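You operate a simulated robot arm through the tools that you are given. There is no shell and no other tool. Be economical: measure what you need, move in short steps, check, and stop when the job is done.

Carry out the task below with a simulated two-armed robot. There is one attempt and no reset: what you move stays moved.

## Task
Put one of the vials from the sample table top on top of the blue lamp cover. Push the cups drawer shut. Take the green clip and put it on the raised back shelf. Put the white pail from the sample table top in the basin. Shut the films drawer. Shut the brackets drawer. Take the orange lamp cover and put it on the middle shelf of the lid rack. Turn the left dose dial to 15. The order is free. Set down upright: green clip.

It is judged by the outcome, as a careful person would: the job done as asked, and still so three seconds after it is handed in. It fails if anything else is knocked over, pushed out of place, dropped, spilled or broken. A push-on lid holds only when it is set on centred and level and pressed home; a screw cap is set on level and turned clockwise until tight.

## Robot
Two 7-joint arms with fingered hands on one trunk, on a base that drives. Base frame: it is fixed to the floor where the robot stands at the start and does not move with it; the origin is under the middle of the robot, x ahead of it, y to its left, z up; the surface under the hand at the start is at about z = 0.9. Units: m, degrees, N and s.
The left shoulder is at the start at [0.049, 0.185, 1.219], the right one opposite. With the tool pointing down near the work surface each hand reaches from about 0.1 to 0.82 m from the robot's upright axis, wherever it stands, measured 20 degrees to its own side. Places, roughly: basin inside [-0.8, 1.5, 0.7]; blue lamp cover (7x7x6 cm) [0.6, -0.1, 0.9]; brackets drawer [1.2, 2.1, 1]; cups drawer [1.2, -0.1, 0.8]; films drawer [1.2, 1, 0.8]; green clip (10x4x6 cm) [0.9, -1.1, 0.7]; left dose dial [3, 0.4, 0.6]; middle shelf of the lid rack [1.3, 5.4, 1]; orange lamp cover (7x7x6 cm) [0.9, 3.2, 1.7]; raised back shelf (93x24 cm) [0.6, -1.38, 0.92]; vial (4x4x8 cm) [0.9, -0.2, 0.9]; white pail [0.5, 1, 1]. Payload 4 kg a hand.
The tool frame of a hand sits at the grasp point between the pads (the TCP): z along the fingers, y along the line on which they close. The tips reach 0.026 m beyond it. The gripper opens to 0.132 m. The gripper's body begins 0.073 m behind the TCP. The gripper is a hand of 3 fingers: y runs from the thumb to the fingers, the wrist lies at [0, 0, -0.224] in the tool frame.
Orientation is that of the tool frame in the base frame, as [roll, pitch, yaw] about the fixed x, y, z axes, in that order (R = Rz(yaw) Ry(pitch) Rx(roll)). With the fingers straight down and closing along the base's y, the tool's x points along the base's -x, its y along +y and its z along -z.

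## Interface
- The arms move only by the tool drive_tool. It takes "left_moves", "right_moves" or both (then of equal length, played together; a hand with none holds still); each is a list of rows, each a list of 2 entries, a list of its own where there are three numbers: the turn, a rotation vector about the tool's x, y, z in degrees, then the shift along the tool's x, y, z in m. In form: [[[wx, wy, wz], [tx, ty, tz]], ...]. A call has 1 to 8 rows; each row is the pose to reach, as a shift and turn from the pose commanded when the call began, along the tool's axes at that moment. A row lasts 0.2 s, in which the tool goes at most 0.05 m and 8.6 degrees; a call with a longer step from one row to the next is refused whole. A pose out of reach is approached as far as the arm can. The call stops where the force on the tool passes 40 N (or 10 N more than at its start, if that is more) or the arm is blocked; 0.2 s more then pass. In this call time passes only in rows, and 0.2 s behind the last. It gives the time, the measured TCP pose, the force on the tool (base axes), the opening and the grip force at its end, in the units of the frame above (readings bear some noise), with the torque about the TCP (base axes, N m) and any sound that the robot's microphone picked up, and new pictures: "pictures" is both (left out), scene, wrist or none (wrist: the cameras of the hands that moved).
- Cameras (640 x 400 px; columns grow to the right, rows downward): "scene" is now at [0.1378, 0.0392, 1.4454]; the picture's right is [0.43, -0.90, -0.05], its down [-0.56, -0.23, -0.79] and it looks along [0.70, 0.37, -0.61] (base axes); focal length 277 px, centre (320, 200). "left" rides on the left gripper at [-0.062, 0.003, -0.092] in its tool frame; the picture's right is [-0.05, -1.00, 0.00], its down [0.83, -0.04, -0.56] and it looks along [0.55, -0.03, 0.83] (tool axes); focal length 230 px, centre (320, 200). "right" rides on the right gripper at [0.062, 0.003, -0.092] in its tool frame; the picture's right is [-0.05, 1.00, 0.00], its down [-0.83, -0.04, -0.56] and it looks along [-0.55, -0.03, 0.83] (tool axes); focal length 230 px, centre (320, 200). There is no depth. A picture from a camera that has moved, and an enlarged one, comes with that camera's place and axes in the base frame and with its lens.
- move_column(by): slides the trunk up (or, below 0, down) by that many m; the arms and the scene camera ride with it, the base frame stays. It gives what a move gives, with no picture.
- roll_base(legs): drives the robot by 1 to 6 legs, each [ahead, left, turn to the left] in m, m and degrees, along the robot's own axes; the way and the turn of a leg run together, so that a leg with both is an arc; at most 1.5 m and 180 degrees a leg. The arms and the cameras ride along, it lands a little off, and it stops where it bumps. It gives what a move gives, and a new picture of the scene camera.
- finger_targets(finger1, finger2, thumb_bend, hand): sets how far each is bent, from 0 (flat) to 1 (curled in); at 0.3 the hand is open as for a grip, at 0.7 the pads meet at the TCP. One left out holds its place. A second passes; each finger stops where it meets its share of the squeeze, and holds until it gets a number again. It is the only way to open and close the hand. It gives what a move gives, with no picture; readings hold the bend of each and the force on the fingers (four entries, about 0 where the hand has none), thumb and palm.
- aim_head(pan, tilt): turns the head with the scene camera to pan (to the left, within 86 degrees either way) and tilt (down, from -29 to 69), counted from straight ahead of the robot. It gives what a move gives, and a new picture of the scene camera.
- zoom(camera, box): a new picture of the part [left, top, right, bottom] of that camera's present view, enlarged. The clock stands still meanwhile.
- hand_in(): hands the job in; it is judged then, once.

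Go step by step. Nothing tells you exact positions but the pictures and the camera data: compare them with the known pose of the tool, close in by small moves and look again before you grip or let go. The budget is 186 turns and 260 pictures, counting those below and the enlarged ones. Unless the task says otherwise, let go and move clear before handing in, and close with one line.

The tools are called after "Request:" as name(argument=value, ...) on one line, values as JSON. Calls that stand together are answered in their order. drive_tool: Moves the arms, as the interface text tells. Its arguments: {"type":"object","properties":{"left_moves":{"type":"array","items":{"type":"array"}},"right_moves":{"type":"array","items":{"type":"array"}},"pictures":{"type":"string","enum":["both","scene","wrist","none"]}},"required":[]} The other tools are called the same way: move_column (by) slides the trunk up or down; finger_targets (finger1, finger2, thumb_bend, hand) moves the fingers one by one; roll_base (legs) drives the base; aim_head (pan, tilt) turns the head that bears the scene camera; zoom (camera, box) takes an enlarged picture of a part of a camera's view; hand_in () hands the job in.

At the start:

```text
clock: 0.0
left_eef_pos: [0.4726, 0.4844, 1.2089]
left_tcp_rot: [-179.9, 0.1, -180.0]
left_ft_force: [-0.3, 0.5, -0.2]
left_torque: [0.03, 0.0, -0.01]
left_finger_gap: 0.132
left_gripper_force: 0.0
left_shape: jaw
left_bend: [0.3, 0.3, 0.3]
left_finger forces: [0.1, 0.0, 0.1, 0.0, 0.0, 0.0]
right_eef_pos: [0.5641, 0.0199, 1.1667]
right_tcp_rot: [180.0, -0.1, -180.0]
right_ft_force: [0.0, -0.7, -0.5]
right_torque: [0.02, 0.0, 0.02]
right_finger_gap: 0.132
right_gripper_force: 0.0
right_shape: jaw
right_bend: [0.3, 0.3, 0.3]
right_finger forces: [0.0, 0.0, 0.1, 0.0, 0.0, 0.0]
trunk travel left (down, up): [-0.25, 0.212]
robot x, y, heading: [0.0009, 0.0022, -0.0]
head pan, tilt: [25.7, 31.4]
```

scene: 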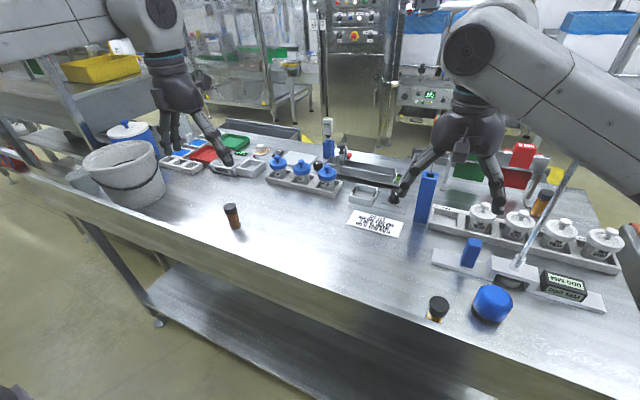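
right: 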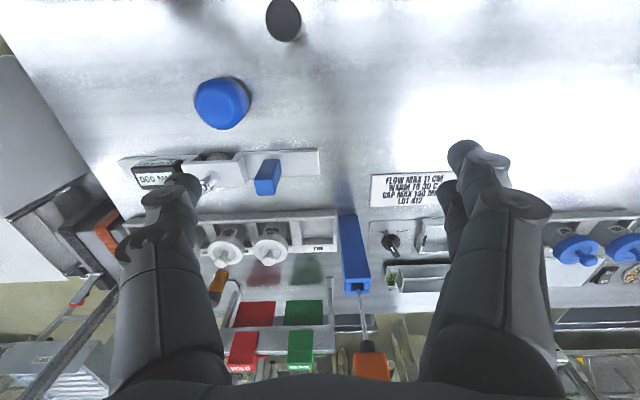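
left: 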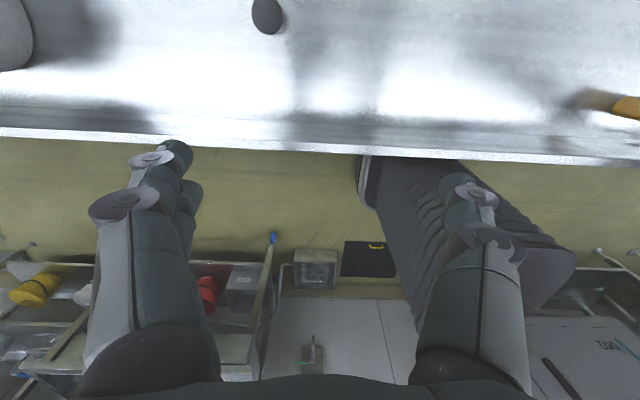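

I see the table with the blue lamp cover near [0.56,-0.11] and an upright vial near [0.50,-0.02]. I'll look closer before acting.

Request:
zoom(camera="scene", box=[380, 160, 640, 330])

Request:
aim_head(pan=-15, tilt=40)

```text
2.35 times, centred on (510, 245) of scene
camera zoom: at [0.1378, 0.0392, 1.4454], right [0.43, -0.9, -0.05], down [-0.56, -0.23, -0.79], along [0.7, 0.37, -0.61], focal length 652 px, centre (-127, 94)
```

zoom: 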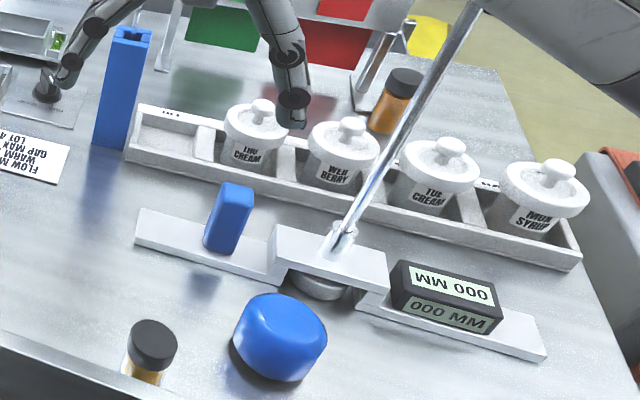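

```text
clock: 1.1
left_eef_pos: [0.4733, 0.4844, 1.2089]
left_tcp_rot: [-180.0, 0.0, -180.0]
left_ft_force: [-0.1, -0.5, -0.3]
left_torque: [-0.01, 0.02, 0.01]
left_finger_gap: 0.1318
left_gripper_force: 0.1
left_shape: jaw
left_bend: [0.3, 0.3, 0.3]
left_finger forces: [0.0, 0.0, 0.1, 0.0, 0.0, 0.0]
right_eef_pos: [0.5642, 0.0192, 1.1654]
right_tcp_rot: [180.0, -0.1, 180.0]
right_ft_force: [0.7, -0.6, 0.4]
right_torque: [0.05, 0.01, -0.01]
right_finger_gap: 0.1319
right_gripper_force: 0.0
right_shape: jaw
right_bend: [0.3, 0.3, 0.3]
right_finger forces: [0.0, 0.0, 0.0, 0.0, 0.0, 0.0]
trunk travel left (down, up): [-0.25, 0.212]
robot x, y, heading: [0.0002, 0.0008, -0.2]
head pan, tilt: [-15.0, 40.0]
camera scene: at [0.1374, -0.0217, 1.4322], right [-0.26, -0.97, 0.03], down [-0.71, 0.17, -0.69], along [0.66, -0.2, -0.72], focal length 277 px, centre (320, 200)
```

scene: 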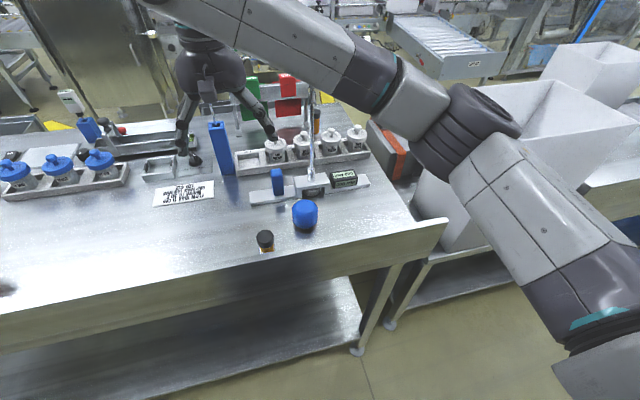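

The vial is at about [0.475,-0.012] and its top is near z 0.98. The cover is at [0.55,-0.11]. I'll move the right hand above the vial and look.

Request:
drive_tool(right_moves=[[[0, 0, 0], [0.03, -0.01, 0.02]], [[0, 0, 0], [0.06, -0.02, 0.05]], [[0, 0, 0], [0.089, -0.031, 0.08]], [[0, 0, 0], [0.089, -0.031, 0.11]]])

```text
clock: 2.1
left_eef_pos: [0.4738, 0.4835, 1.2076]
left_tcp_rot: [-179.9, -0.1, -180.0]
left_ft_force: [0.5, -0.3, -0.7]
left_torque: [0.0, 0.03, -0.02]
left_finger_gap: 0.132
left_gripper_force: 0.0
left_shape: jaw
left_bend: [0.3, 0.3, 0.3]
left_finger forces: [0.0, 0.1, 0.0, 0.1, 0.0, 0.0]
right_eef_pos: [0.4767, -0.0106, 1.056]
right_tcp_rot: [179.9, 0.0, 180.0]
right_ft_force: [-1.4, 0.9, -0.6]
right_torque: [0.0, 0.01, -0.01]
right_finger_gap: 0.1319
right_gripper_force: 0.0
right_shape: jaw
right_bend: [0.3, 0.3, 0.3]
right_finger forces: [0.0, 0.1, 0.0, 0.1, 0.0, 0.0]
trunk travel left (down, up): [-0.25, 0.212]
robot x, y, heading: [0.0023, 0.0003, -0.3]
head pan, tilt: [-15.0, 40.0]
camera scene: at [0.138, -0.0217, 1.432], right [-0.26, -0.97, 0.03], down [-0.71, 0.17, -0.69], along [0.66, -0.2, -0.72], focal length 277 px, centre (320, 200)
camera right: at [0.4146, -0.0085, 1.1493], right [0.05, 1.0, 0.0], down [0.83, -0.04, 0.55], along [0.55, -0.03, -0.83], focal length 230 px, centre (320, 200)
```

scene: 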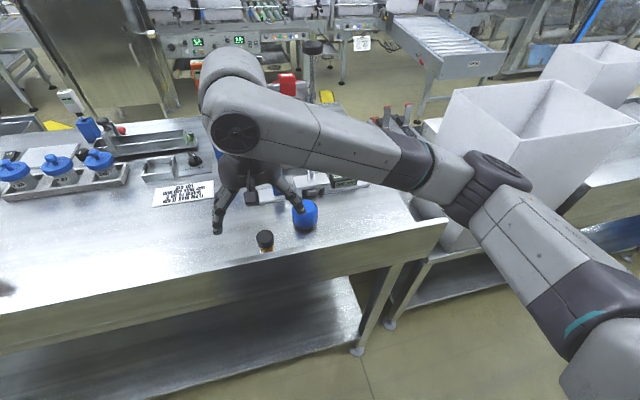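
right: 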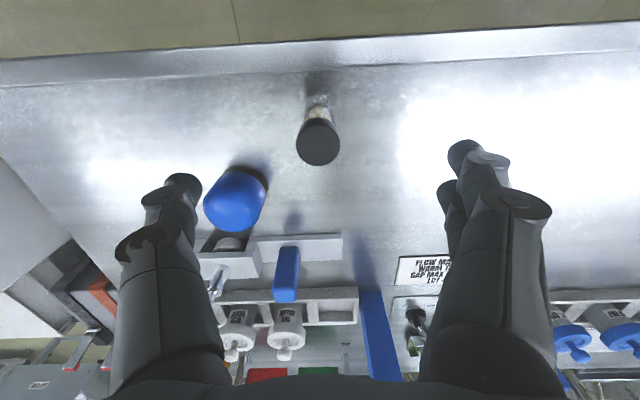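

The wrist view puts the vial at [0.478,-0.013]. I'll lower the hand around it.

Request:
drive_tool(right_moves=[[[0, 0, 0], [0, -0.002, 0.04]], [[0, 0, 0], [-0.001, -0.002, 0.08]], [[0, 0, 0], [-0.001, -0.002, 0.107]]], pictures="wrist")

Request:
finger_targets(hand="right", finger1=0.7, finger2=0.7, thumb_bend=0.7)

```text
clock: 2.9
left_eef_pos: [0.4734, 0.4838, 1.2084]
left_tcp_rot: [180.0, 0.0, 180.0]
left_ft_force: [0.8, 0.3, -0.3]
left_torque: [-0.01, -0.05, 0.0]
left_finger_gap: 0.1319
left_gripper_force: 0.1
left_shape: jaw
left_bend: [0.3, 0.3, 0.3]
left_finger forces: [0.0, 0.0, 0.0, 0.0, 0.1, 0.0]
right_eef_pos: [0.4787, -0.0155, 0.9491]
right_tcp_rot: [179.9, 0.1, 180.0]
right_ft_force: [0.0, 0.1, -0.2]
right_torque: [0.01, 0.02, 0.01]
right_finger_gap: 0.1317
right_gripper_force: 0.1
right_shape: jaw
right_bend: [0.3, 0.3, 0.3]
right_finger forces: [0.0, 0.1, 0.0, 0.0, 0.1, 0.0]
trunk travel left (down, up): [-0.25, 0.212]
robot x, y, heading: [-0.0008, 0.0079, 0.0]
head pan, tilt: [-15.0, 40.0]
camera right: at [0.4161, -0.0124, 1.0422], right [0.05, 1.0, 0.0], down [0.83, -0.04, 0.56], along [0.56, -0.03, -0.83], focal length 230 px, centre (320, 200)
```

right: 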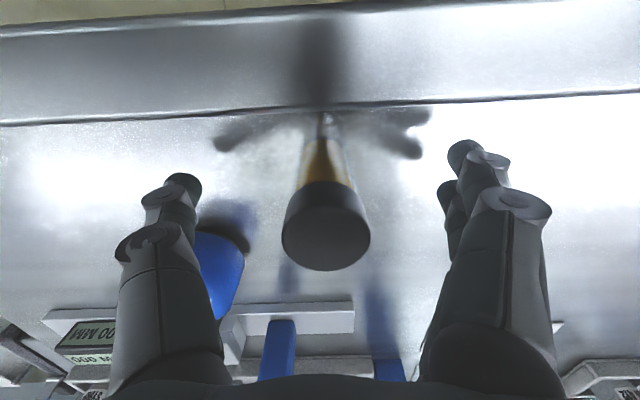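

```text
clock: 3.9
left_eef_pos: [0.4734, 0.4835, 1.2084]
left_tcp_rot: [-179.9, 0.1, -180.0]
left_ft_force: [0.5, 0.1, -0.2]
left_torque: [0.05, 0.03, -0.03]
left_finger_gap: 0.132
left_gripper_force: 0.0
left_shape: jaw
left_bend: [0.3, 0.3, 0.3]
left_finger forces: [0.0, 0.1, 0.1, 0.1, 0.0, 0.0]
right_eef_pos: [0.4785, -0.0152, 0.9507]
right_tcp_rot: [179.9, 0.0, -180.0]
right_ft_force: [0.4, 0.2, -0.3]
right_torque: [0.01, 0.01, 0.01]
right_finger_gap: 0.0278
right_gripper_force: 11.7
right_shape: fingers
right_bend: [0.63, 0.63, 0.65]
right_finger forces: [5.5, 5.6, 0.0, 0.0, 11.1, 0.0]
trunk travel left (down, up): [-0.25, 0.212]
robot x, y, heading: [-0.0011, 0.0035, 0.0]
head pan, tilt: [-15.0, 40.0]
```

The vial is gripped. I'll lift it and carry it over the blue cover.

Request:
drive_tool(right_moves=[[[0, 0, 0], [0, 0, -0.04]], [[0, 0, 0], [0, 0, -0.085]], [[0, 0, 0], [0, 0, -0.11]], [[0, 0, 0], [-0.02, -0.03, -0.11]], [[0, 0, 0], [-0.045, -0.06, -0.11]], [[0, 0, 0], [-0.073, -0.096, -0.11]]])

```text
clock: 5.3
left_eef_pos: [0.4745, 0.4836, 1.2082]
left_tcp_rot: [-180.0, 0.1, -179.9]
left_ft_force: [0.2, 0.2, -0.7]
left_torque: [0.01, 0.0, 0.01]
left_finger_gap: 0.1319
left_gripper_force: 0.0
left_shape: jaw
left_bend: [0.3, 0.3, 0.3]
left_finger forces: [0.1, 0.1, 0.1, 0.1, 0.0, 0.1]
right_eef_pos: [0.5499, -0.1082, 1.0551]
right_tcp_rot: [-180.0, 0.0, 180.0]
right_ft_force: [0.0, 0.2, -0.7]
right_torque: [0.04, -0.01, 0.03]
right_finger_gap: 0.0279
right_gripper_force: 11.4
right_shape: fingers
right_bend: [0.63, 0.63, 0.65]
right_finger forces: [5.5, 5.8, 0.0, 0.1, 10.9, 0.1]
trunk travel left (down, up): [-0.25, 0.212]
robot x, y, heading: [-0.0018, 0.0006, 0.0]
head pan, tilt: [-15.0, 40.0]
camera scene: at [0.1379, -0.0228, 1.432], right [-0.26, -0.97, 0.03], down [-0.71, 0.17, -0.69], along [0.66, -0.2, -0.72], focal length 277 px, centre (320, 200)
camera right: at [0.4881, -0.1064, 1.1489], right [0.05, 1.0, 0.0], down [0.83, -0.04, 0.55], along [0.55, -0.03, -0.83], focal length 230 px, centre (320, 200)
```

scene: 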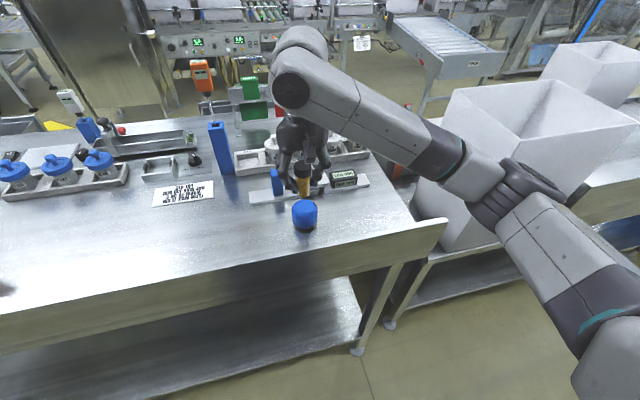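
right: 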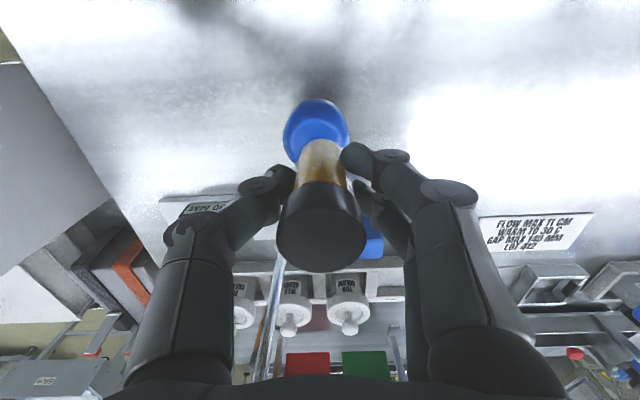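

The vial hangs over the cover. I'll lower it partway and zoom to check the alignment.

Request:
drive_tool(right_moves=[[[0, 0, 0], [0, -0.001, 0.03]]], pictures="wrist")

Request:
zoom(camera="scene", box=[240, 140, 370, 240])

```text
clock: 5.7
left_eef_pos: [0.4734, 0.4843, 1.2086]
left_tcp_rot: [180.0, 0.0, 180.0]
left_ft_force: [-0.7, -0.3, 0.6]
left_torque: [0.04, 0.02, -0.03]
left_finger_gap: 0.1321
left_gripper_force: 0.1
left_shape: jaw
left_bend: [0.3, 0.3, 0.3]
left_finger forces: [0.0, 0.1, 0.1, 0.0, 0.0, 0.0]
right_eef_pos: [0.5518, -0.1096, 1.0261]
right_tcp_rot: [-180.0, -0.1, -180.0]
right_ft_force: [0.1, 0.2, 0.3]
right_torque: [-0.01, -0.01, -0.02]
right_finger_gap: 0.0278
right_gripper_force: 11.3
right_shape: fingers
right_bend: [0.63, 0.63, 0.65]
right_finger forces: [5.5, 5.7, 0.0, 0.0, 11.0, 0.1]
trunk travel left (down, up): [-0.25, 0.212]
robot x, y, heading: [0.004, -0.0017, 0.2]
head pan, tilt: [-15.0, 40.0]
camera right: at [0.4891, -0.1063, 1.1189], right [0.05, 1.0, 0.0], down [0.83, -0.04, 0.55], along [0.55, -0.03, -0.83], focal length 230 px, centre (320, 200)
```

right: 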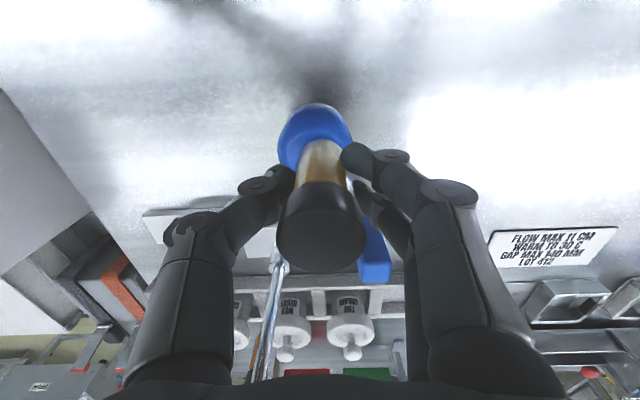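

```text
4.00 times, centred on (305, 190) of scene
camera zoom: at [0.138, -0.0223, 1.432], right [-0.26, -0.97, 0.03], down [-0.71, 0.17, -0.69], along [0.66, -0.2, -0.72], focal length 1109 px, centre (380, 240)
```

zoom: 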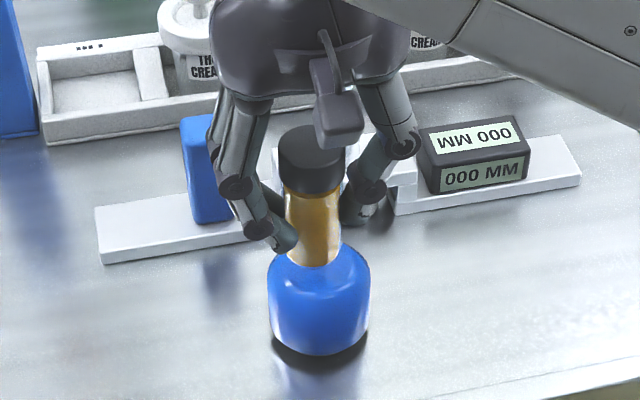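

The vial sits slightly short of the cover centre, which I put at about [0.558,-0.114]. I'll shift it and lower until contact.

Request:
drive_tool(right_moves=[[[0, 0, 0], [-0.006, -0.004, 0]], [[0, 0, 0], [-0.006, -0.004, 0.006]], [[0, 0, 0], [-0.006, -0.004, 0.01]], [[0, 0, 0], [-0.006, -0.004, 0.013]]], pictures="wrist")

Request:
zoom(camera="scene", box=[240, 140, 370, 240])

```text
clock: 6.7
left_eef_pos: [0.4738, 0.4842, 1.2085]
left_tcp_rot: [180.0, 0.0, 180.0]
left_ft_force: [-0.4, -0.4, -0.1]
left_torque: [0.03, 0.0, 0.0]
left_finger_gap: 0.1318
left_gripper_force: 0.0
left_shape: jaw
left_bend: [0.3, 0.3, 0.3]
left_finger forces: [0.1, 0.0, 0.1, 0.1, 0.0, 0.0]
right_eef_pos: [0.5548, -0.1153, 1.0145]
right_tcp_rot: [-179.9, 0.1, 179.9]
right_ft_force: [0.1, 0.0, -0.9]
right_torque: [0.0, -0.03, 0.0]
right_finger_gap: 0.0277
right_gripper_force: 10.5
right_shape: fingers
right_bend: [0.63, 0.63, 0.65]
right_finger forces: [5.5, 5.7, 0.0, 0.1, 11.1, 0.1]
trunk travel left (down, up): [-0.25, 0.212]
robot x, y, heading: [-0.0012, -0.0014, 0.0]
head pan, tilt: [-15.0, 40.0]
camera right: at [0.4923, -0.1126, 1.1084], right [0.05, 1.0, 0.0], down [0.83, -0.04, 0.55], along [0.55, -0.03, -0.83], focal length 230 px, centre (320, 200)
```

right: 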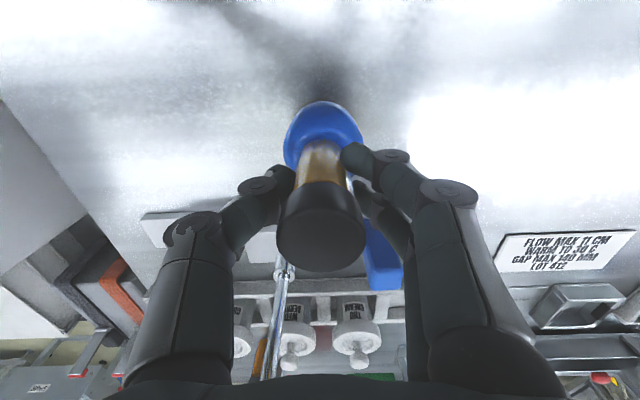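

```text
4.00 times, centred on (305, 190) of scene
camera zoom: at [0.1376, -0.022, 1.4321], right [-0.26, -0.97, 0.03], down [-0.71, 0.17, -0.69], along [0.66, -0.2, -0.72], focal length 1109 px, centre (380, 240)
```

zoom: 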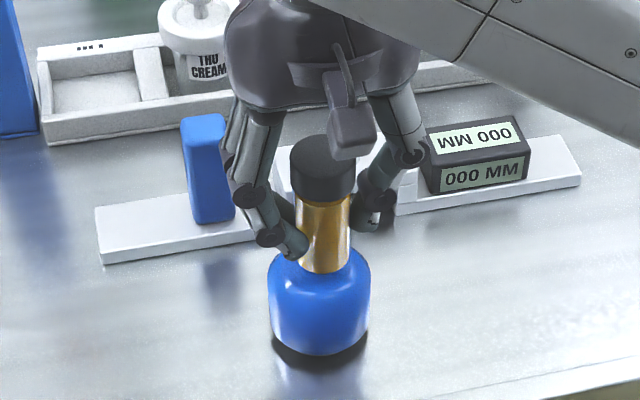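

The vial is nearly centred. I'll shift it by 2 mm and lower to contact.

Request:
drive_tool(right_moves=[[[0, 0, 0], [-0.002, 0.002, 0.002]], [[0, 0, 0], [-0.002, 0.002, 0.004]], [[0, 0, 0], [-0.002, 0.002, 0.006]]], pictures="none")

Request:
zoom(camera="scene", box=[240, 140, 370, 240])

```text
clock: 7.5
left_eef_pos: [0.4732, 0.4839, 1.2073]
left_tcp_rot: [-180.0, 0.0, -179.9]
left_ft_force: [0.6, -0.1, -0.2]
left_torque: [-0.01, -0.03, 0.0]
left_finger_gap: 0.132
left_gripper_force: 0.1
left_shape: jaw
left_bend: [0.3, 0.3, 0.3]
left_finger forces: [0.1, 0.1, 0.1, 0.1, 0.0, 0.0]
right_eef_pos: [0.5581, -0.1116, 1.009]
right_tcp_rot: [180.0, 0.0, 180.0]
right_ft_force: [-0.2, 0.5, -1.5]
right_torque: [-0.04, 0.03, -0.01]
right_finger_gap: 0.0277
right_gripper_force: 11.3
right_shape: fingers
right_bend: [0.63, 0.63, 0.65]
right_finger forces: [5.4, 5.7, 0.0, 0.0, 11.1, 0.0]
trunk travel left (down, up): [-0.25, 0.212]
robot x, y, heading: [-0.0002, 0.0008, -0.1]
head pan, tilt: [-15.0, 40.0]
```

```text
4.00 times, centred on (305, 190) of scene
camera zoom: at [0.1374, -0.0219, 1.4321], right [-0.26, -0.97, 0.03], down [-0.71, 0.17, -0.69], along [0.66, -0.2, -0.72], focal length 1109 px, centre (380, 240)
```

zoom: 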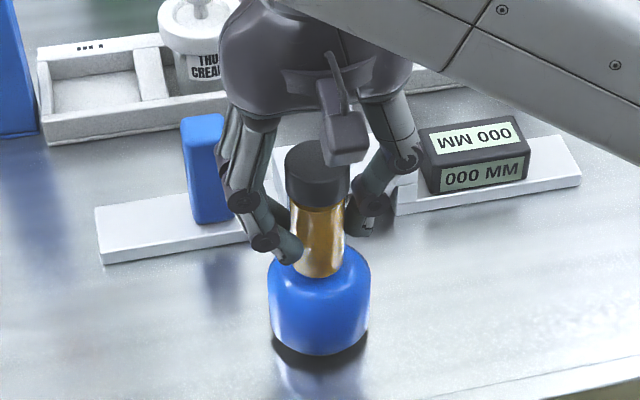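

Request:
drive_tool(right_moves=[[[0, 0, 0], [0, 0, 0.0015]], [[0, 0, 0], [0, 0, 0.003]], [[0, 0, 0], [0, 0, 0.0045]]], pictures="none")

Request:
zoom(camera="scene", box=[240, 140, 370, 240])

```text
clock: 8.3
left_eef_pos: [0.4734, 0.4842, 1.2075]
left_tcp_rot: [180.0, 0.0, 180.0]
left_ft_force: [0.6, 0.6, 0.3]
left_torque: [0.02, 0.01, -0.01]
left_finger_gap: 0.132
left_gripper_force: 0.0
left_shape: jaw
left_bend: [0.3, 0.3, 0.3]
left_finger forces: [0.0, 0.0, 0.1, 0.0, 0.0, 0.0]
right_eef_pos: [0.5567, -0.1125, 1.0075]
right_tcp_rot: [180.0, 0.0, 179.9]
right_ft_force: [0.3, -0.6, -0.6]
right_torque: [0.01, 0.01, 0.01]
right_finger_gap: 0.0276
right_gripper_force: 10.7
right_shape: fingers
right_bend: [0.63, 0.63, 0.65]
right_finger forces: [5.4, 5.7, 0.1, 0.0, 11.0, 0.0]
trunk travel left (down, up): [-0.25, 0.212]
robot x, y, heading: [0.0035, -0.0053, -0.1]
head pan, tilt: [-15.0, 40.0]
```

```text
4.00 times, centred on (305, 190) of scene
camera zoom: at [0.1375, -0.0219, 1.4321], right [-0.26, -0.97, 0.03], down [-0.71, 0.17, -0.69], along [0.66, -0.2, -0.72], focal length 1109 px, centre (380, 240)
```

zoom: 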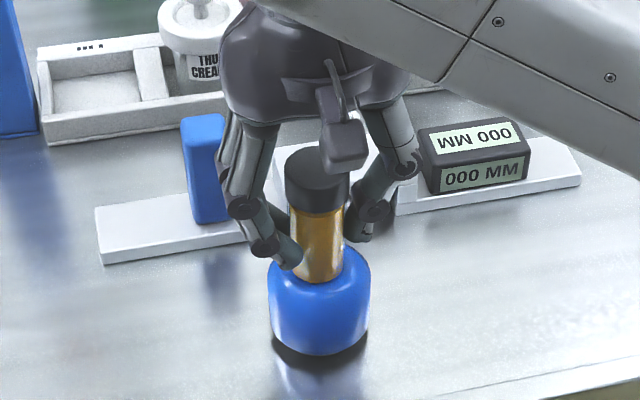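

Request:
drive_tool(right_moves=[[[0, 0, 0], [0, 0, 0.0015]], [[0, 0, 0], [0, 0, 0.003]], [[0, 0, 0], [0, 0, 0.0045]]], pictures="none")

Request:
zoom(camera="scene", box=[240, 140, 370, 240])

```text
clock: 9.1
left_eef_pos: [0.4726, 0.4843, 1.2086]
left_tcp_rot: [-180.0, 0.2, 179.9]
left_ft_force: [0.4, 0.3, -0.3]
left_torque: [0.02, -0.02, -0.04]
left_finger_gap: 0.1319
left_gripper_force: 0.1
left_shape: jaw
left_bend: [0.3, 0.3, 0.3]
left_finger forces: [0.1, 0.0, 0.0, 0.0, 0.0, 0.1]
right_eef_pos: [0.5564, -0.1118, 1.0041]
right_tcp_rot: [179.9, 0.3, 180.0]
right_ft_force: [2.0, -0.8, 17.4]
right_torque: [-0.07, -0.04, 0.01]
right_finger_gap: 0.0274
right_gripper_force: 14.0
right_shape: fingers
right_bend: [0.64, 0.64, 0.66]
right_finger forces: [7.2, 7.8, 0.1, 0.1, 13.9, 0.0]
trunk travel left (down, up): [-0.25, 0.212]
robot x, y, heading: [-0.0022, -0.001, 0.0]
head pan, tilt: [-15.0, 40.0]
```

```text
4.00 times, centred on (305, 190) of scene
camera zoom: at [0.1356, -0.0213, 1.4326], right [-0.26, -0.97, 0.03], down [-0.7, 0.17, -0.69], along [0.66, -0.2, -0.72], focal length 1109 px, centre (380, 240)
```

zoom: 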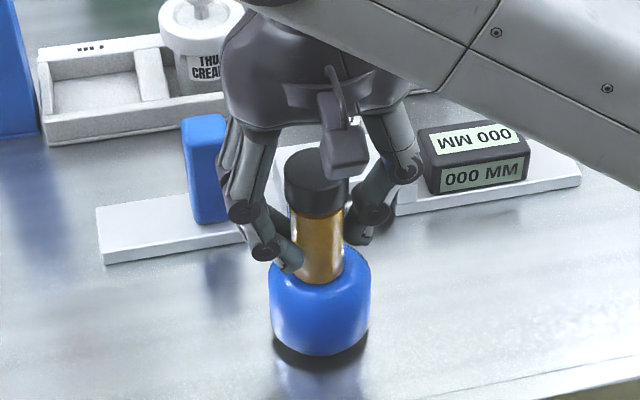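

Contact is made. I'll ease the pressure and open the fingers a little.

Request:
drive_tool(right_moves=[[[0, 0, 0], [0, 0, -0.002]]], pictures="none")

Request:
finger_targets(hand="right", finger1=0.5, finger2=0.5, thumb_bend=0.5)

Request:
zoom(camera="scene", box=[240, 140, 370, 240])

```text
clock: 9.5
left_eef_pos: [0.4732, 0.4842, 1.2087]
left_tcp_rot: [-180.0, 0.0, 179.9]
left_ft_force: [0.9, -0.1, 0.4]
left_torque: [0.03, 0.02, -0.01]
left_finger_gap: 0.132
left_gripper_force: 0.1
left_shape: jaw
left_bend: [0.3, 0.3, 0.3]
left_finger forces: [0.0, 0.0, 0.1, 0.0, 0.0, 0.0]
right_eef_pos: [0.5556, -0.1118, 1.0037]
right_tcp_rot: [-180.0, 0.1, -180.0]
right_ft_force: [1.1, 0.6, 14.5]
right_torque: [0.02, -0.04, -0.01]
right_finger_gap: 0.0274
right_gripper_force: 14.2
right_shape: fingers
right_bend: [0.64, 0.64, 0.66]
right_finger forces: [7.2, 7.9, 0.0, 0.0, 13.4, 0.0]
trunk travel left (down, up): [-0.25, 0.212]
robot x, y, heading: [0.0014, 0.0006, -0.0]
head pan, tilt: [-15.0, 40.0]
```

```text
clock: 10.5
left_eef_pos: [0.4743, 0.4849, 1.2084]
left_tcp_rot: [-179.9, 0.1, 180.0]
left_ft_force: [0.1, 0.7, 0.0]
left_torque: [-0.03, 0.02, 0.01]
left_finger_gap: 0.1323
left_gripper_force: 0.1
left_shape: jaw
left_bend: [0.3, 0.3, 0.3]
left_finger forces: [0.0, 0.0, 0.0, 0.0, 0.0, 0.1]
right_eef_pos: [0.5559, -0.1129, 1.0031]
right_tcp_rot: [179.9, 0.0, -180.0]
right_ft_force: [-0.1, 0.0, -1.0]
right_torque: [-0.02, 0.01, 0.0]
right_finger_gap: 0.0671
right_gripper_force: 0.1
right_shape: fingers
right_bend: [0.5, 0.5, 0.5]
right_finger forces: [0.1, 0.1, 0.0, 0.0, 0.0, 0.1]
trunk travel left (down, up): [-0.25, 0.212]
robot x, y, heading: [-0.0005, -0.0006, -0.0]
head pan, tilt: [-15.0, 40.0]
```

```text
4.00 times, centred on (305, 190) of scene
camera zoom: at [0.1373, -0.0218, 1.4321], right [-0.26, -0.97, 0.03], down [-0.71, 0.17, -0.69], along [0.66, -0.2, -0.72], focal length 1109 px, centre (380, 240)
```

zoom: 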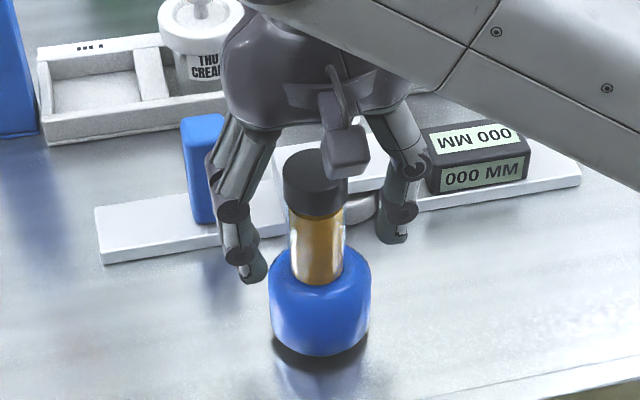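

The vial stands on the cover. I'll retreat straight up and look around.

Request:
drive_tool(right_moves=[[[0, 0, 0], [0, 0, -0.04]], [[0, 0, 0], [0, 0, -0.085]], [[0, 0, 0], [0, 0, -0.13]], [[0, 0, 0], [0, 0, -0.17]]], pictures="wrist")

Request:
aim_head(pan=10, tilt=25)

Request:
aim_head(pan=-60, tilt=30)

Request:
aim_head(pan=70, tilt=25)

```text
clock: 11.5
left_eef_pos: [0.4728, 0.4855, 1.2076]
left_tcp_rot: [179.9, 0.0, 180.0]
left_ft_force: [-0.4, -0.7, -0.1]
left_torque: [-0.04, 0.02, 0.0]
left_finger_gap: 0.132
left_gripper_force: 0.0
left_shape: jaw
left_bend: [0.3, 0.3, 0.3]
left_finger forces: [0.0, 0.0, 0.0, 0.0, 0.0, 0.0]
right_eef_pos: [0.5581, -0.1147, 1.1741]
right_tcp_rot: [-179.8, 0.0, 180.0]
right_ft_force: [0.6, 0.2, 0.6]
right_torque: [-0.01, -0.01, -0.02]
right_finger_gap: 0.0671
right_gripper_force: 0.1
right_shape: fingers
right_bend: [0.5, 0.5, 0.5]
right_finger forces: [0.0, 0.0, 0.0, 0.0, 0.0, 0.1]
trunk travel left (down, up): [-0.25, 0.212]
robot x, y, heading: [-0.0004, -0.0022, -0.2]
head pan, tilt: [-15.0, 40.0]
camera right: at [0.4958, -0.1119, 1.2676], right [0.05, 1.0, 0.0], down [0.83, -0.04, 0.56], along [0.55, -0.03, -0.83], focal length 230 px, centre (320, 200)
```

right: 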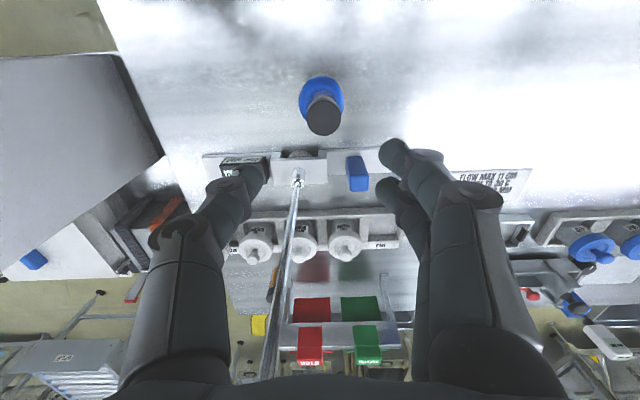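

```text
clock: 12.4
left_eef_pos: [0.4748, 0.4838, 1.209]
left_tcp_rot: [180.0, 0.1, -179.9]
left_ft_force: [0.0, 0.3, -0.7]
left_torque: [-0.02, 0.0, 0.02]
left_finger_gap: 0.1318
left_gripper_force: 0.1
left_shape: jaw
left_bend: [0.3, 0.3, 0.3]
left_finger forces: [0.0, 0.0, 0.0, 0.0, 0.1, 0.1]
right_eef_pos: [0.5592, -0.1158, 1.1743]
right_tcp_rot: [180.0, 0.0, 180.0]
right_ft_force: [-0.6, 0.2, 0.1]
right_torque: [-0.05, 0.0, 0.0]
right_finger_gap: 0.0673
right_gripper_force: 0.0
right_shape: fingers
right_bend: [0.5, 0.5, 0.5]
right_finger forces: [0.0, 0.0, 0.0, 0.0, 0.0, 0.0]
trunk travel left (down, up): [-0.25, 0.212]
robot x, y, heading: [-0.0014, -0.002, -0.1]
head pan, tilt: [10.0, 25.0]
camera scene: at [0.1488, 0.0159, 1.4542], right [0.17, -0.98, -0.02], down [-0.52, -0.07, -0.85], along [0.84, 0.16, -0.52], focal length 277 px, centre (320, 200)
```

scene: 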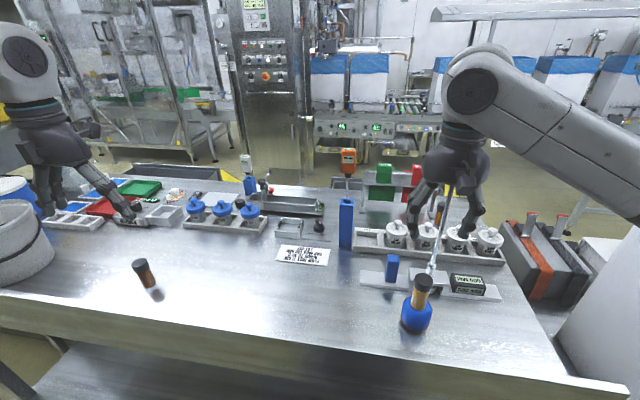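

```text
clock: 13.8
left_eef_pos: [0.4736, 0.4833, 1.2079]
left_tcp_rot: [180.0, 0.0, 180.0]
left_ft_force: [-0.1, -0.3, 0.1]
left_torque: [0.01, -0.01, 0.01]
left_finger_gap: 0.1318
left_gripper_force: 0.0
left_shape: jaw
left_bend: [0.3, 0.3, 0.3]
left_finger forces: [0.1, 0.0, 0.0, 0.0, 0.1, 0.0]
right_eef_pos: [0.5589, -0.1142, 1.1733]
right_tcp_rot: [179.9, 0.0, 179.9]
right_ft_force: [0.4, -0.3, -0.6]
right_torque: [0.01, -0.02, 0.01]
right_finger_gap: 0.0671
right_gripper_force: 0.1
right_shape: fingers
right_bend: [0.5, 0.5, 0.5]
right_finger forces: [0.1, 0.0, 0.0, 0.0, 0.1, 0.0]
trunk travel left (down, up): [-0.25, 0.212]
robot x, y, heading: [-0.0012, -0.0025, -0.0]
head pan, tilt: [-60.0, 30.0]
camera scene: at [0.1026, -0.0782, 1.4517], right [-0.86, -0.5, 0.1], down [-0.35, 0.43, -0.83], along [0.37, -0.75, -0.55], focal length 277 px, centre (320, 200)
```

scene: 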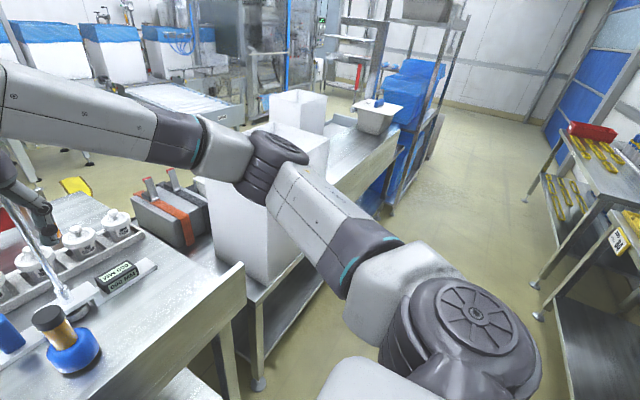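

```text
clock: 15.9
left_eef_pos: [0.4741, 0.4832, 1.2086]
left_tcp_rot: [-180.0, 0.0, 179.9]
left_ft_force: [1.5, -0.9, -0.2]
left_torque: [0.03, 0.04, -0.02]
left_finger_gap: 0.1319
left_gripper_force: 0.1
left_shape: jaw
left_bend: [0.3, 0.3, 0.3]
left_finger forces: [0.0, 0.1, 0.0, 0.0, 0.1, 0.1]
right_eef_pos: [0.5599, -0.1149, 1.1738]
right_tcp_rot: [-180.0, 0.0, -179.9]
right_ft_force: [-0.4, 0.2, 0.0]
right_torque: [0.01, 0.02, 0.0]
right_finger_gap: 0.0672
right_gripper_force: 0.0
right_shape: fingers
right_bend: [0.5, 0.5, 0.5]
right_finger forces: [0.0, 0.0, 0.1, 0.1, 0.1, 0.1]
trunk travel left (down, up): [-0.25, 0.212]
robot x, y, heading: [0.0009, -0.0002, 0.2]
head pan, tilt: [70.0, 25.0]
camera scene: at [0.0899, 0.0867, 1.4612], right [0.93, -0.34, -0.11], down [-0.25, -0.4, -0.88], along [0.26, 0.85, -0.46], focal length 277 px, centre (320, 200)
```

scene: 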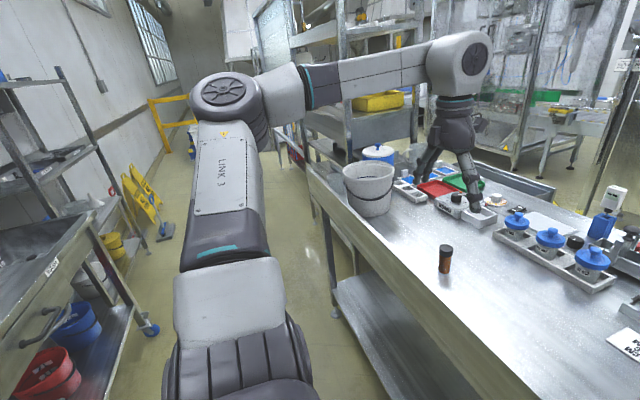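

The vial stands on the cover. Next is the clip: I'll draw the right hand back, then drive backwards and to the right to view the neighbouring table.

Request:
drive_tool(right_moves=[[[0, 0, 0], [0.045, 0, -0.01]], [[0, 0, 0], [0.09, 0, -0.02]], [[0, 0, 0], [0.135, 0, -0.03]], [[0, 0, 0], [0.18, 0, -0.04]], [[0, 0, 0], [0.225, 0, -0.05]], [[0, 0, 0], [0.25, 0, -0.05]]], left_moves=[[[0, 0, 0], [0.03, 0, 0]], [[0, 0, 0], [0.06, -0.01, 0]], [[0, 0, 0], [0.09, -0.02, 0]], [[0, 0, 0], [0.12, -0.03, 0]], [[0, 0, 0], [0.15, -0.04, 0]], [[0, 0, 0], [0.17, -0.05, 0]]], pictures="none")

Request:
roll_base(legs=[[-0.15, 0, 0], [0, -0.6, 0]])

Request:
aim_head(pan=-35, tilt=30)

```text
clock: 17.3
left_eef_pos: [0.3016, 0.4325, 1.2057]
left_tcp_rot: [179.9, 0.0, -180.0]
left_ft_force: [-0.2, 0.6, 0.7]
left_torque: [0.0, 0.04, 0.02]
left_finger_gap: 0.1318
left_gripper_force: 0.0
left_shape: jaw
left_bend: [0.3, 0.3, 0.3]
left_finger forces: [0.0, 0.0, 0.0, 0.0, 0.1, 0.0]
right_eef_pos: [0.3066, -0.1177, 1.2221]
right_tcp_rot: [180.0, 0.0, 180.0]
right_ft_force: [-0.2, -0.2, 0.8]
right_torque: [0.0, -0.05, 0.0]
right_finger_gap: 0.0672
right_gripper_force: 0.0
right_shape: fingers
right_bend: [0.5, 0.5, 0.5]
right_finger forces: [0.0, 0.1, 0.1, 0.0, 0.1, 0.0]
trunk travel left (down, up): [-0.25, 0.212]
robot x, y, heading: [0.0009, 0.0012, -0.1]
head pan, tilt: [70.0, 25.0]
```

```text
clock: 21.8
left_eef_pos: [0.149, -0.1796, 1.206]
left_tcp_rot: [180.0, 0.0, -179.0]
left_ft_force: [-0.3, 0.2, -0.7]
left_torque: [-0.02, 0.0, 0.01]
left_finger_gap: 0.132
left_gripper_force: 0.1
left_shape: jaw
left_bend: [0.3, 0.3, 0.3]
left_finger forces: [0.0, 0.0, 0.0, 0.0, 0.1, 0.0]
right_eef_pos: [0.1615, -0.7329, 1.2223]
right_tcp_rot: [-180.0, 0.0, -179.0]
right_ft_force: [-0.3, 0.5, -0.3]
right_torque: [-0.03, 0.01, 0.03]
right_finger_gap: 0.0669
right_gripper_force: 0.0
right_shape: fingers
right_bend: [0.5, 0.5, 0.5]
right_finger forces: [0.0, 0.0, 0.0, 0.1, 0.1, 0.0]
trunk travel left (down, up): [-0.25, 0.212]
robot x, y, heading: [-0.1449, -0.6204, 1.2]
head pan, tilt: [70.0, 25.0]
camera scene: at [-0.0584, -0.5316, 1.4612], right [0.94, -0.33, -0.11], down [-0.24, -0.4, -0.88], along [0.24, 0.86, -0.46], focal length 277 px, centre (320, 200)
```

scene: 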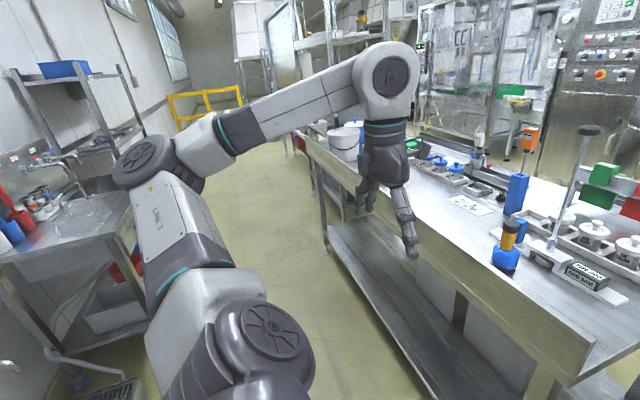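

```text
clock: 23.6
left_eef_pos: [0.1484, -0.1798, 1.2077]
left_tcp_rot: [179.8, 0.0, -179.0]
left_ft_force: [0.8, 0.2, 0.8]
left_torque: [-0.03, -0.02, 0.04]
left_finger_gap: 0.1318
left_gripper_force: 0.2
left_shape: jaw
left_bend: [0.3, 0.3, 0.3]
left_finger forces: [0.1, 0.0, 0.0, 0.0, 0.0, 0.0]
right_eef_pos: [0.1616, -0.7332, 1.2229]
right_tcp_rot: [180.0, 0.0, -178.9]
right_ft_force: [-0.2, 1.2, 0.0]
right_torque: [0.01, -0.01, -0.04]
right_finger_gap: 0.0671
right_gripper_force: 0.1
right_shape: fingers
right_bend: [0.5, 0.5, 0.5]
right_finger forces: [0.1, 0.0, 0.0, 0.0, 0.1, 0.0]
trunk travel left (down, up): [-0.25, 0.212]
robot x, y, heading: [-0.1473, -0.6185, 0.9]
head pan, tilt: [-35.0, 30.0]
camera scene: at [-0.0146, -0.6696, 1.4483], right [-0.56, -0.83, 0.07], down [-0.51, 0.28, -0.81], along [0.66, -0.49, -0.58], focal length 277 px, centre (320, 200)
```

scene: 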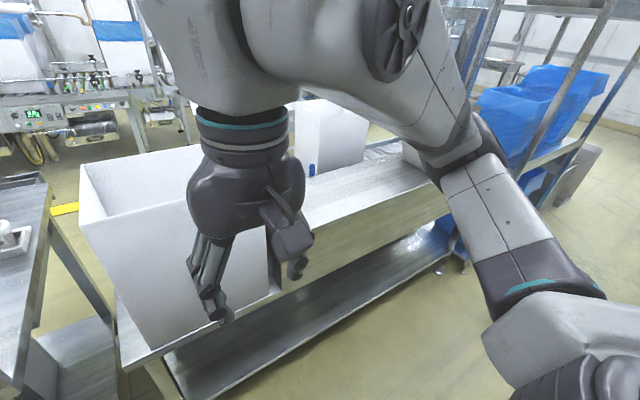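

The raised shelf faces this side and the clip lies behind it. I'll drive further right for a better view.

Request:
roll_base(legs=[[0, -0.6, 0]])

Request:
aim_head(pan=5, tilt=30)

```text
clock: 26.9
left_eef_pos: [0.1611, -0.7771, 1.2074]
left_tcp_rot: [-180.0, 0.0, -179.8]
left_ft_force: [0.3, 0.0, 0.7]
left_torque: [-0.01, 0.01, -0.06]
left_finger_gap: 0.1322
left_gripper_force: 0.0
left_shape: jaw
left_bend: [0.3, 0.3, 0.3]
left_finger forces: [0.0, 0.0, 0.1, 0.1, 0.0, 0.0]
right_eef_pos: [0.1674, -1.3279, 1.2219]
right_tcp_rot: [-180.0, -0.1, -179.8]
right_ft_force: [-0.3, -0.3, -0.3]
right_torque: [-0.03, -0.01, -0.03]
right_finger_gap: 0.0672
right_gripper_force: 0.0
right_shape: fingers
right_bend: [0.5, 0.5, 0.5]
right_finger forces: [0.0, 0.0, 0.1, 0.1, 0.0, 0.0]
trunk travel left (down, up): [-0.25, 0.212]
robot x, y, heading: [-0.1431, -1.2136, 0.5]
head pan, tilt: [-35.0, 30.0]
camera scene: at [-0.0095, -1.263, 1.4483], right [-0.57, -0.82, 0.07], down [-0.51, 0.28, -0.81], along [0.65, -0.49, -0.58], focal length 277 px, centre (320, 200)
```

scene: 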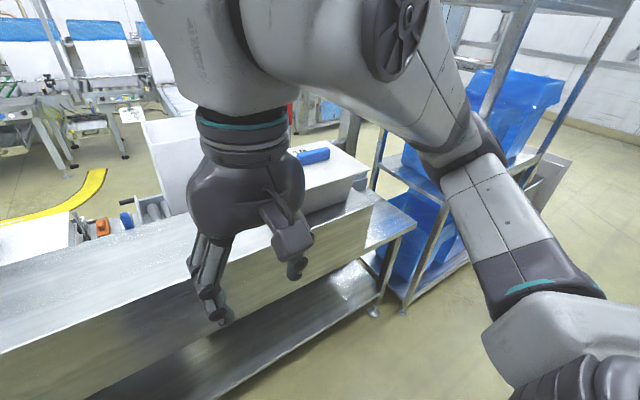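

```text
clock: 28.0
left_eef_pos: [0.1611, -0.7772, 1.2068]
left_tcp_rot: [180.0, 0.0, -179.8]
left_ft_force: [0.0, -1.0, -0.3]
left_torque: [0.0, 0.02, 0.0]
left_finger_gap: 0.1319
left_gripper_force: 0.0
left_shape: jaw
left_bend: [0.3, 0.3, 0.3]
left_finger forces: [0.0, 0.0, 0.0, 0.1, 0.1, 0.0]
right_eef_pos: [0.167, -1.3289, 1.2221]
right_tcp_rot: [-179.9, 0.0, -179.8]
right_ft_force: [-0.4, -0.7, -0.3]
right_torque: [0.0, -0.01, -0.01]
right_finger_gap: 0.0668
right_gripper_force: 0.1
right_shape: fingers
right_bend: [0.5, 0.5, 0.5]
right_finger forces: [0.0, 0.1, 0.0, 0.0, 0.0, 0.0]
trunk travel left (down, up): [-0.25, 0.212]
robot x, y, heading: [-0.1424, -1.2142, 0.2]
head pan, tilt: [5.0, 30.0]
camera scene: at [0.0063, -1.2035, 1.4465], right [0.09, -1.0, -0.01], down [-0.59, -0.04, -0.8], along [0.8, 0.08, -0.6], focal length 277 px, centre (320, 200)
```

scene: 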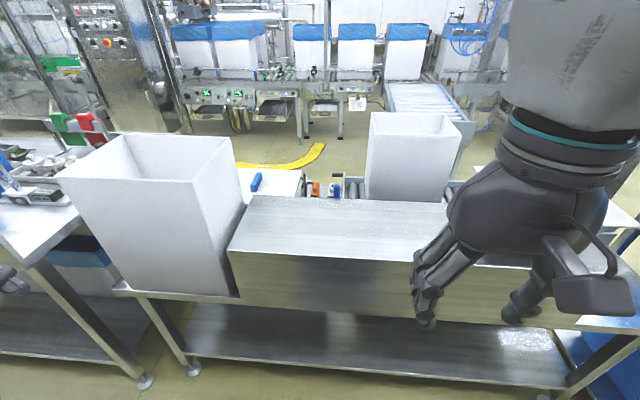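

The clip is hidden behind the raised shelf. I'll raise the trunk and reach the right hand forward to look down with its camera.

Request:
move_column(by=0.15)

Request:
drive_tool(right_moves=[[[0, 0, 0], [-0.05, 0, 0]], [[0, 0, 0], [-0.1, 0, 0]], [[0, 0, 0], [-0.15, 0, 0]], [[0, 0, 0], [-0.2, 0, 0]], [[0, 0, 0], [-0.25, 0.0, 0]], [[0, 0, 0], [-0.3, 0.03, 0]], [[0, 0, 0], [-0.34, 0.05, 0]]])

```text
clock: 29.8
left_eef_pos: [0.1612, -0.7772, 1.357]
left_tcp_rot: [-180.0, 0.0, -179.8]
left_ft_force: [0.0, 0.3, 0.2]
left_torque: [0.0, 0.01, 0.02]
left_finger_gap: 0.132
left_gripper_force: 0.0
left_shape: jaw
left_bend: [0.3, 0.3, 0.3]
left_finger forces: [0.0, 0.0, 0.1, 0.0, 0.0, 0.1]
right_eef_pos: [0.1668, -1.3292, 1.3724]
right_tcp_rot: [-179.9, 0.0, -179.8]
right_ft_force: [-0.3, 0.3, -0.5]
right_torque: [0.0, 0.02, 0.03]
right_finger_gap: 0.0672
right_gripper_force: 0.1
right_shape: fingers
right_bend: [0.5, 0.5, 0.5]
right_finger forces: [0.0, 0.0, 0.0, 0.0, 0.0, 0.1]
trunk travel left (down, up): [-0.4, 0.062]
robot x, y, heading: [-0.1419, -1.2141, 0.4]
head pan, tilt: [5.0, 30.0]
```

```text
refused: row 6 steps farther than a row can; nothing moved
```

Request:
drive_tool(right_moves=[[[0, 0, 0], [-0.05, 0, 0]], [[0, 0, 0], [-0.1, 0, 0]], [[0, 0, 0], [-0.15, 0, 0]], [[0, 0, 0], [-0.2, 0, 0]], [[0, 0, 0], [-0.245, 0.01, 0]], [[0, 0, 0], [-0.285, 0.03, 0]], [[0, 0, 0], [-0.33, 0.045, 0]]])

```text
clock: 31.4
left_eef_pos: [0.1627, -0.7756, 1.3556]
left_tcp_rot: [-180.0, -0.2, -179.9]
left_ft_force: [0.1, 0.5, 0.5]
left_torque: [-0.01, 0.02, 0.01]
left_finger_gap: 0.1322
left_gripper_force: 0.1
left_shape: jaw
left_bend: [0.3, 0.3, 0.3]
left_finger forces: [0.0, 0.0, 0.0, 0.0, 0.0, 0.0]
right_eef_pos: [0.4981, -1.2783, 1.3692]
right_tcp_rot: [-179.8, 0.1, -179.8]
right_ft_force: [-0.1, 0.2, 0.2]
right_torque: [-0.01, 0.0, -0.03]
right_finger_gap: 0.0671
right_gripper_force: 0.0
right_shape: fingers
right_bend: [0.5, 0.5, 0.5]
right_finger forces: [0.1, 0.0, 0.0, 0.0, 0.0, 0.0]
trunk travel left (down, up): [-0.4, 0.062]
robot x, y, heading: [-0.1396, -1.2133, 0.2]
head pan, tilt: [5.0, 30.0]
camera scene: at [-0.0514, -1.2008, 1.612], right [0.09, -1.0, 0.0], down [-0.51, -0.05, -0.86], along [0.86, 0.08, -0.51], focal length 277 px, centre (320, 200)
camera right: at [0.4358, -1.2768, 1.4628], right [0.05, 1.0, 0.0], down [0.83, -0.04, 0.55], along [0.55, -0.03, -0.83], focal length 230 px, centre (320, 200)
```

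scene: 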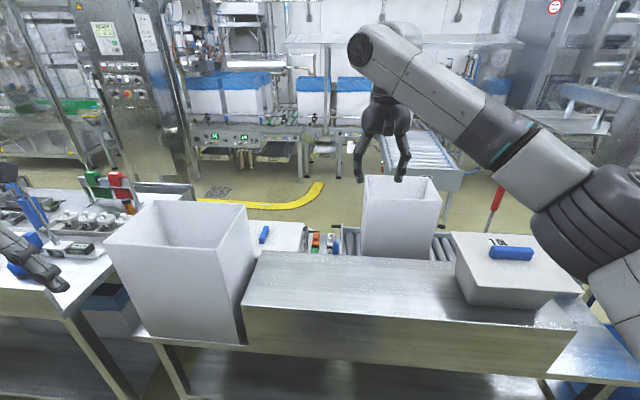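
right: 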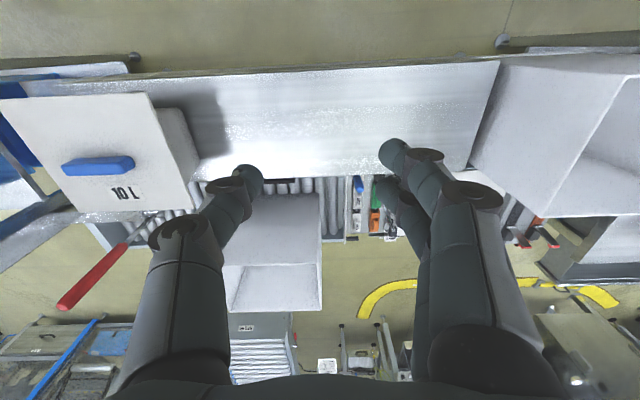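

Request:
zoom(camera="right", box=[320, 150, 420, 250])

Request:
zoom(camera="scene", box=[240, 200, 370, 280])

```text
4.00 times, centred on (370, 200) of right
camera zoom: at [0.4358, -1.2768, 1.4628], right [0.05, 1.0, 0.0], down [0.83, -0.04, 0.55], along [0.55, -0.03, -0.83], focal length 920 px, centre (120, 200)
```

zoom: 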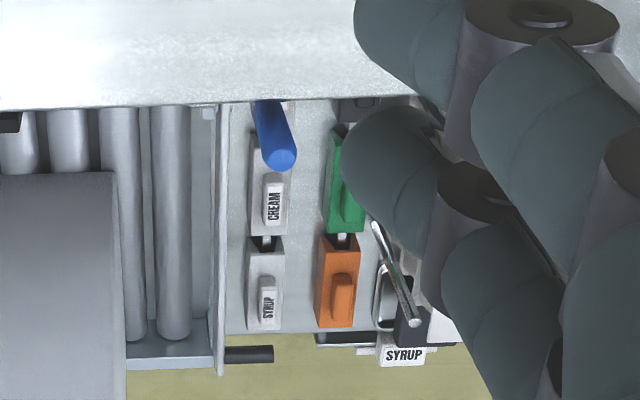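

```text
4.92 times, centred on (305, 240) of scene
camera zoom: at [-0.0514, -1.2008, 1.612], right [0.09, -1.0, 0.0], down [-0.51, -0.05, -0.86], along [0.86, 0.08, -0.51], focal length 1365 px, centre (394, 3)
```

zoom: 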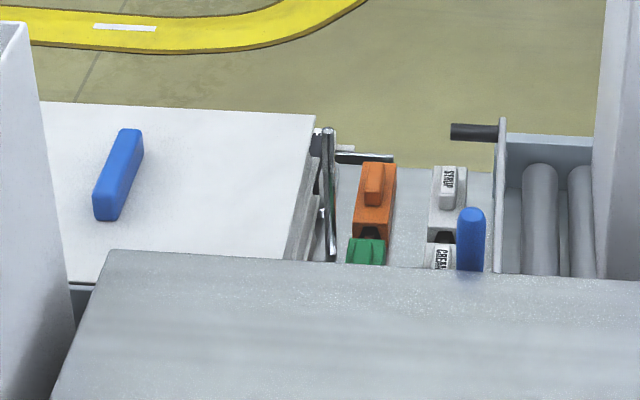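

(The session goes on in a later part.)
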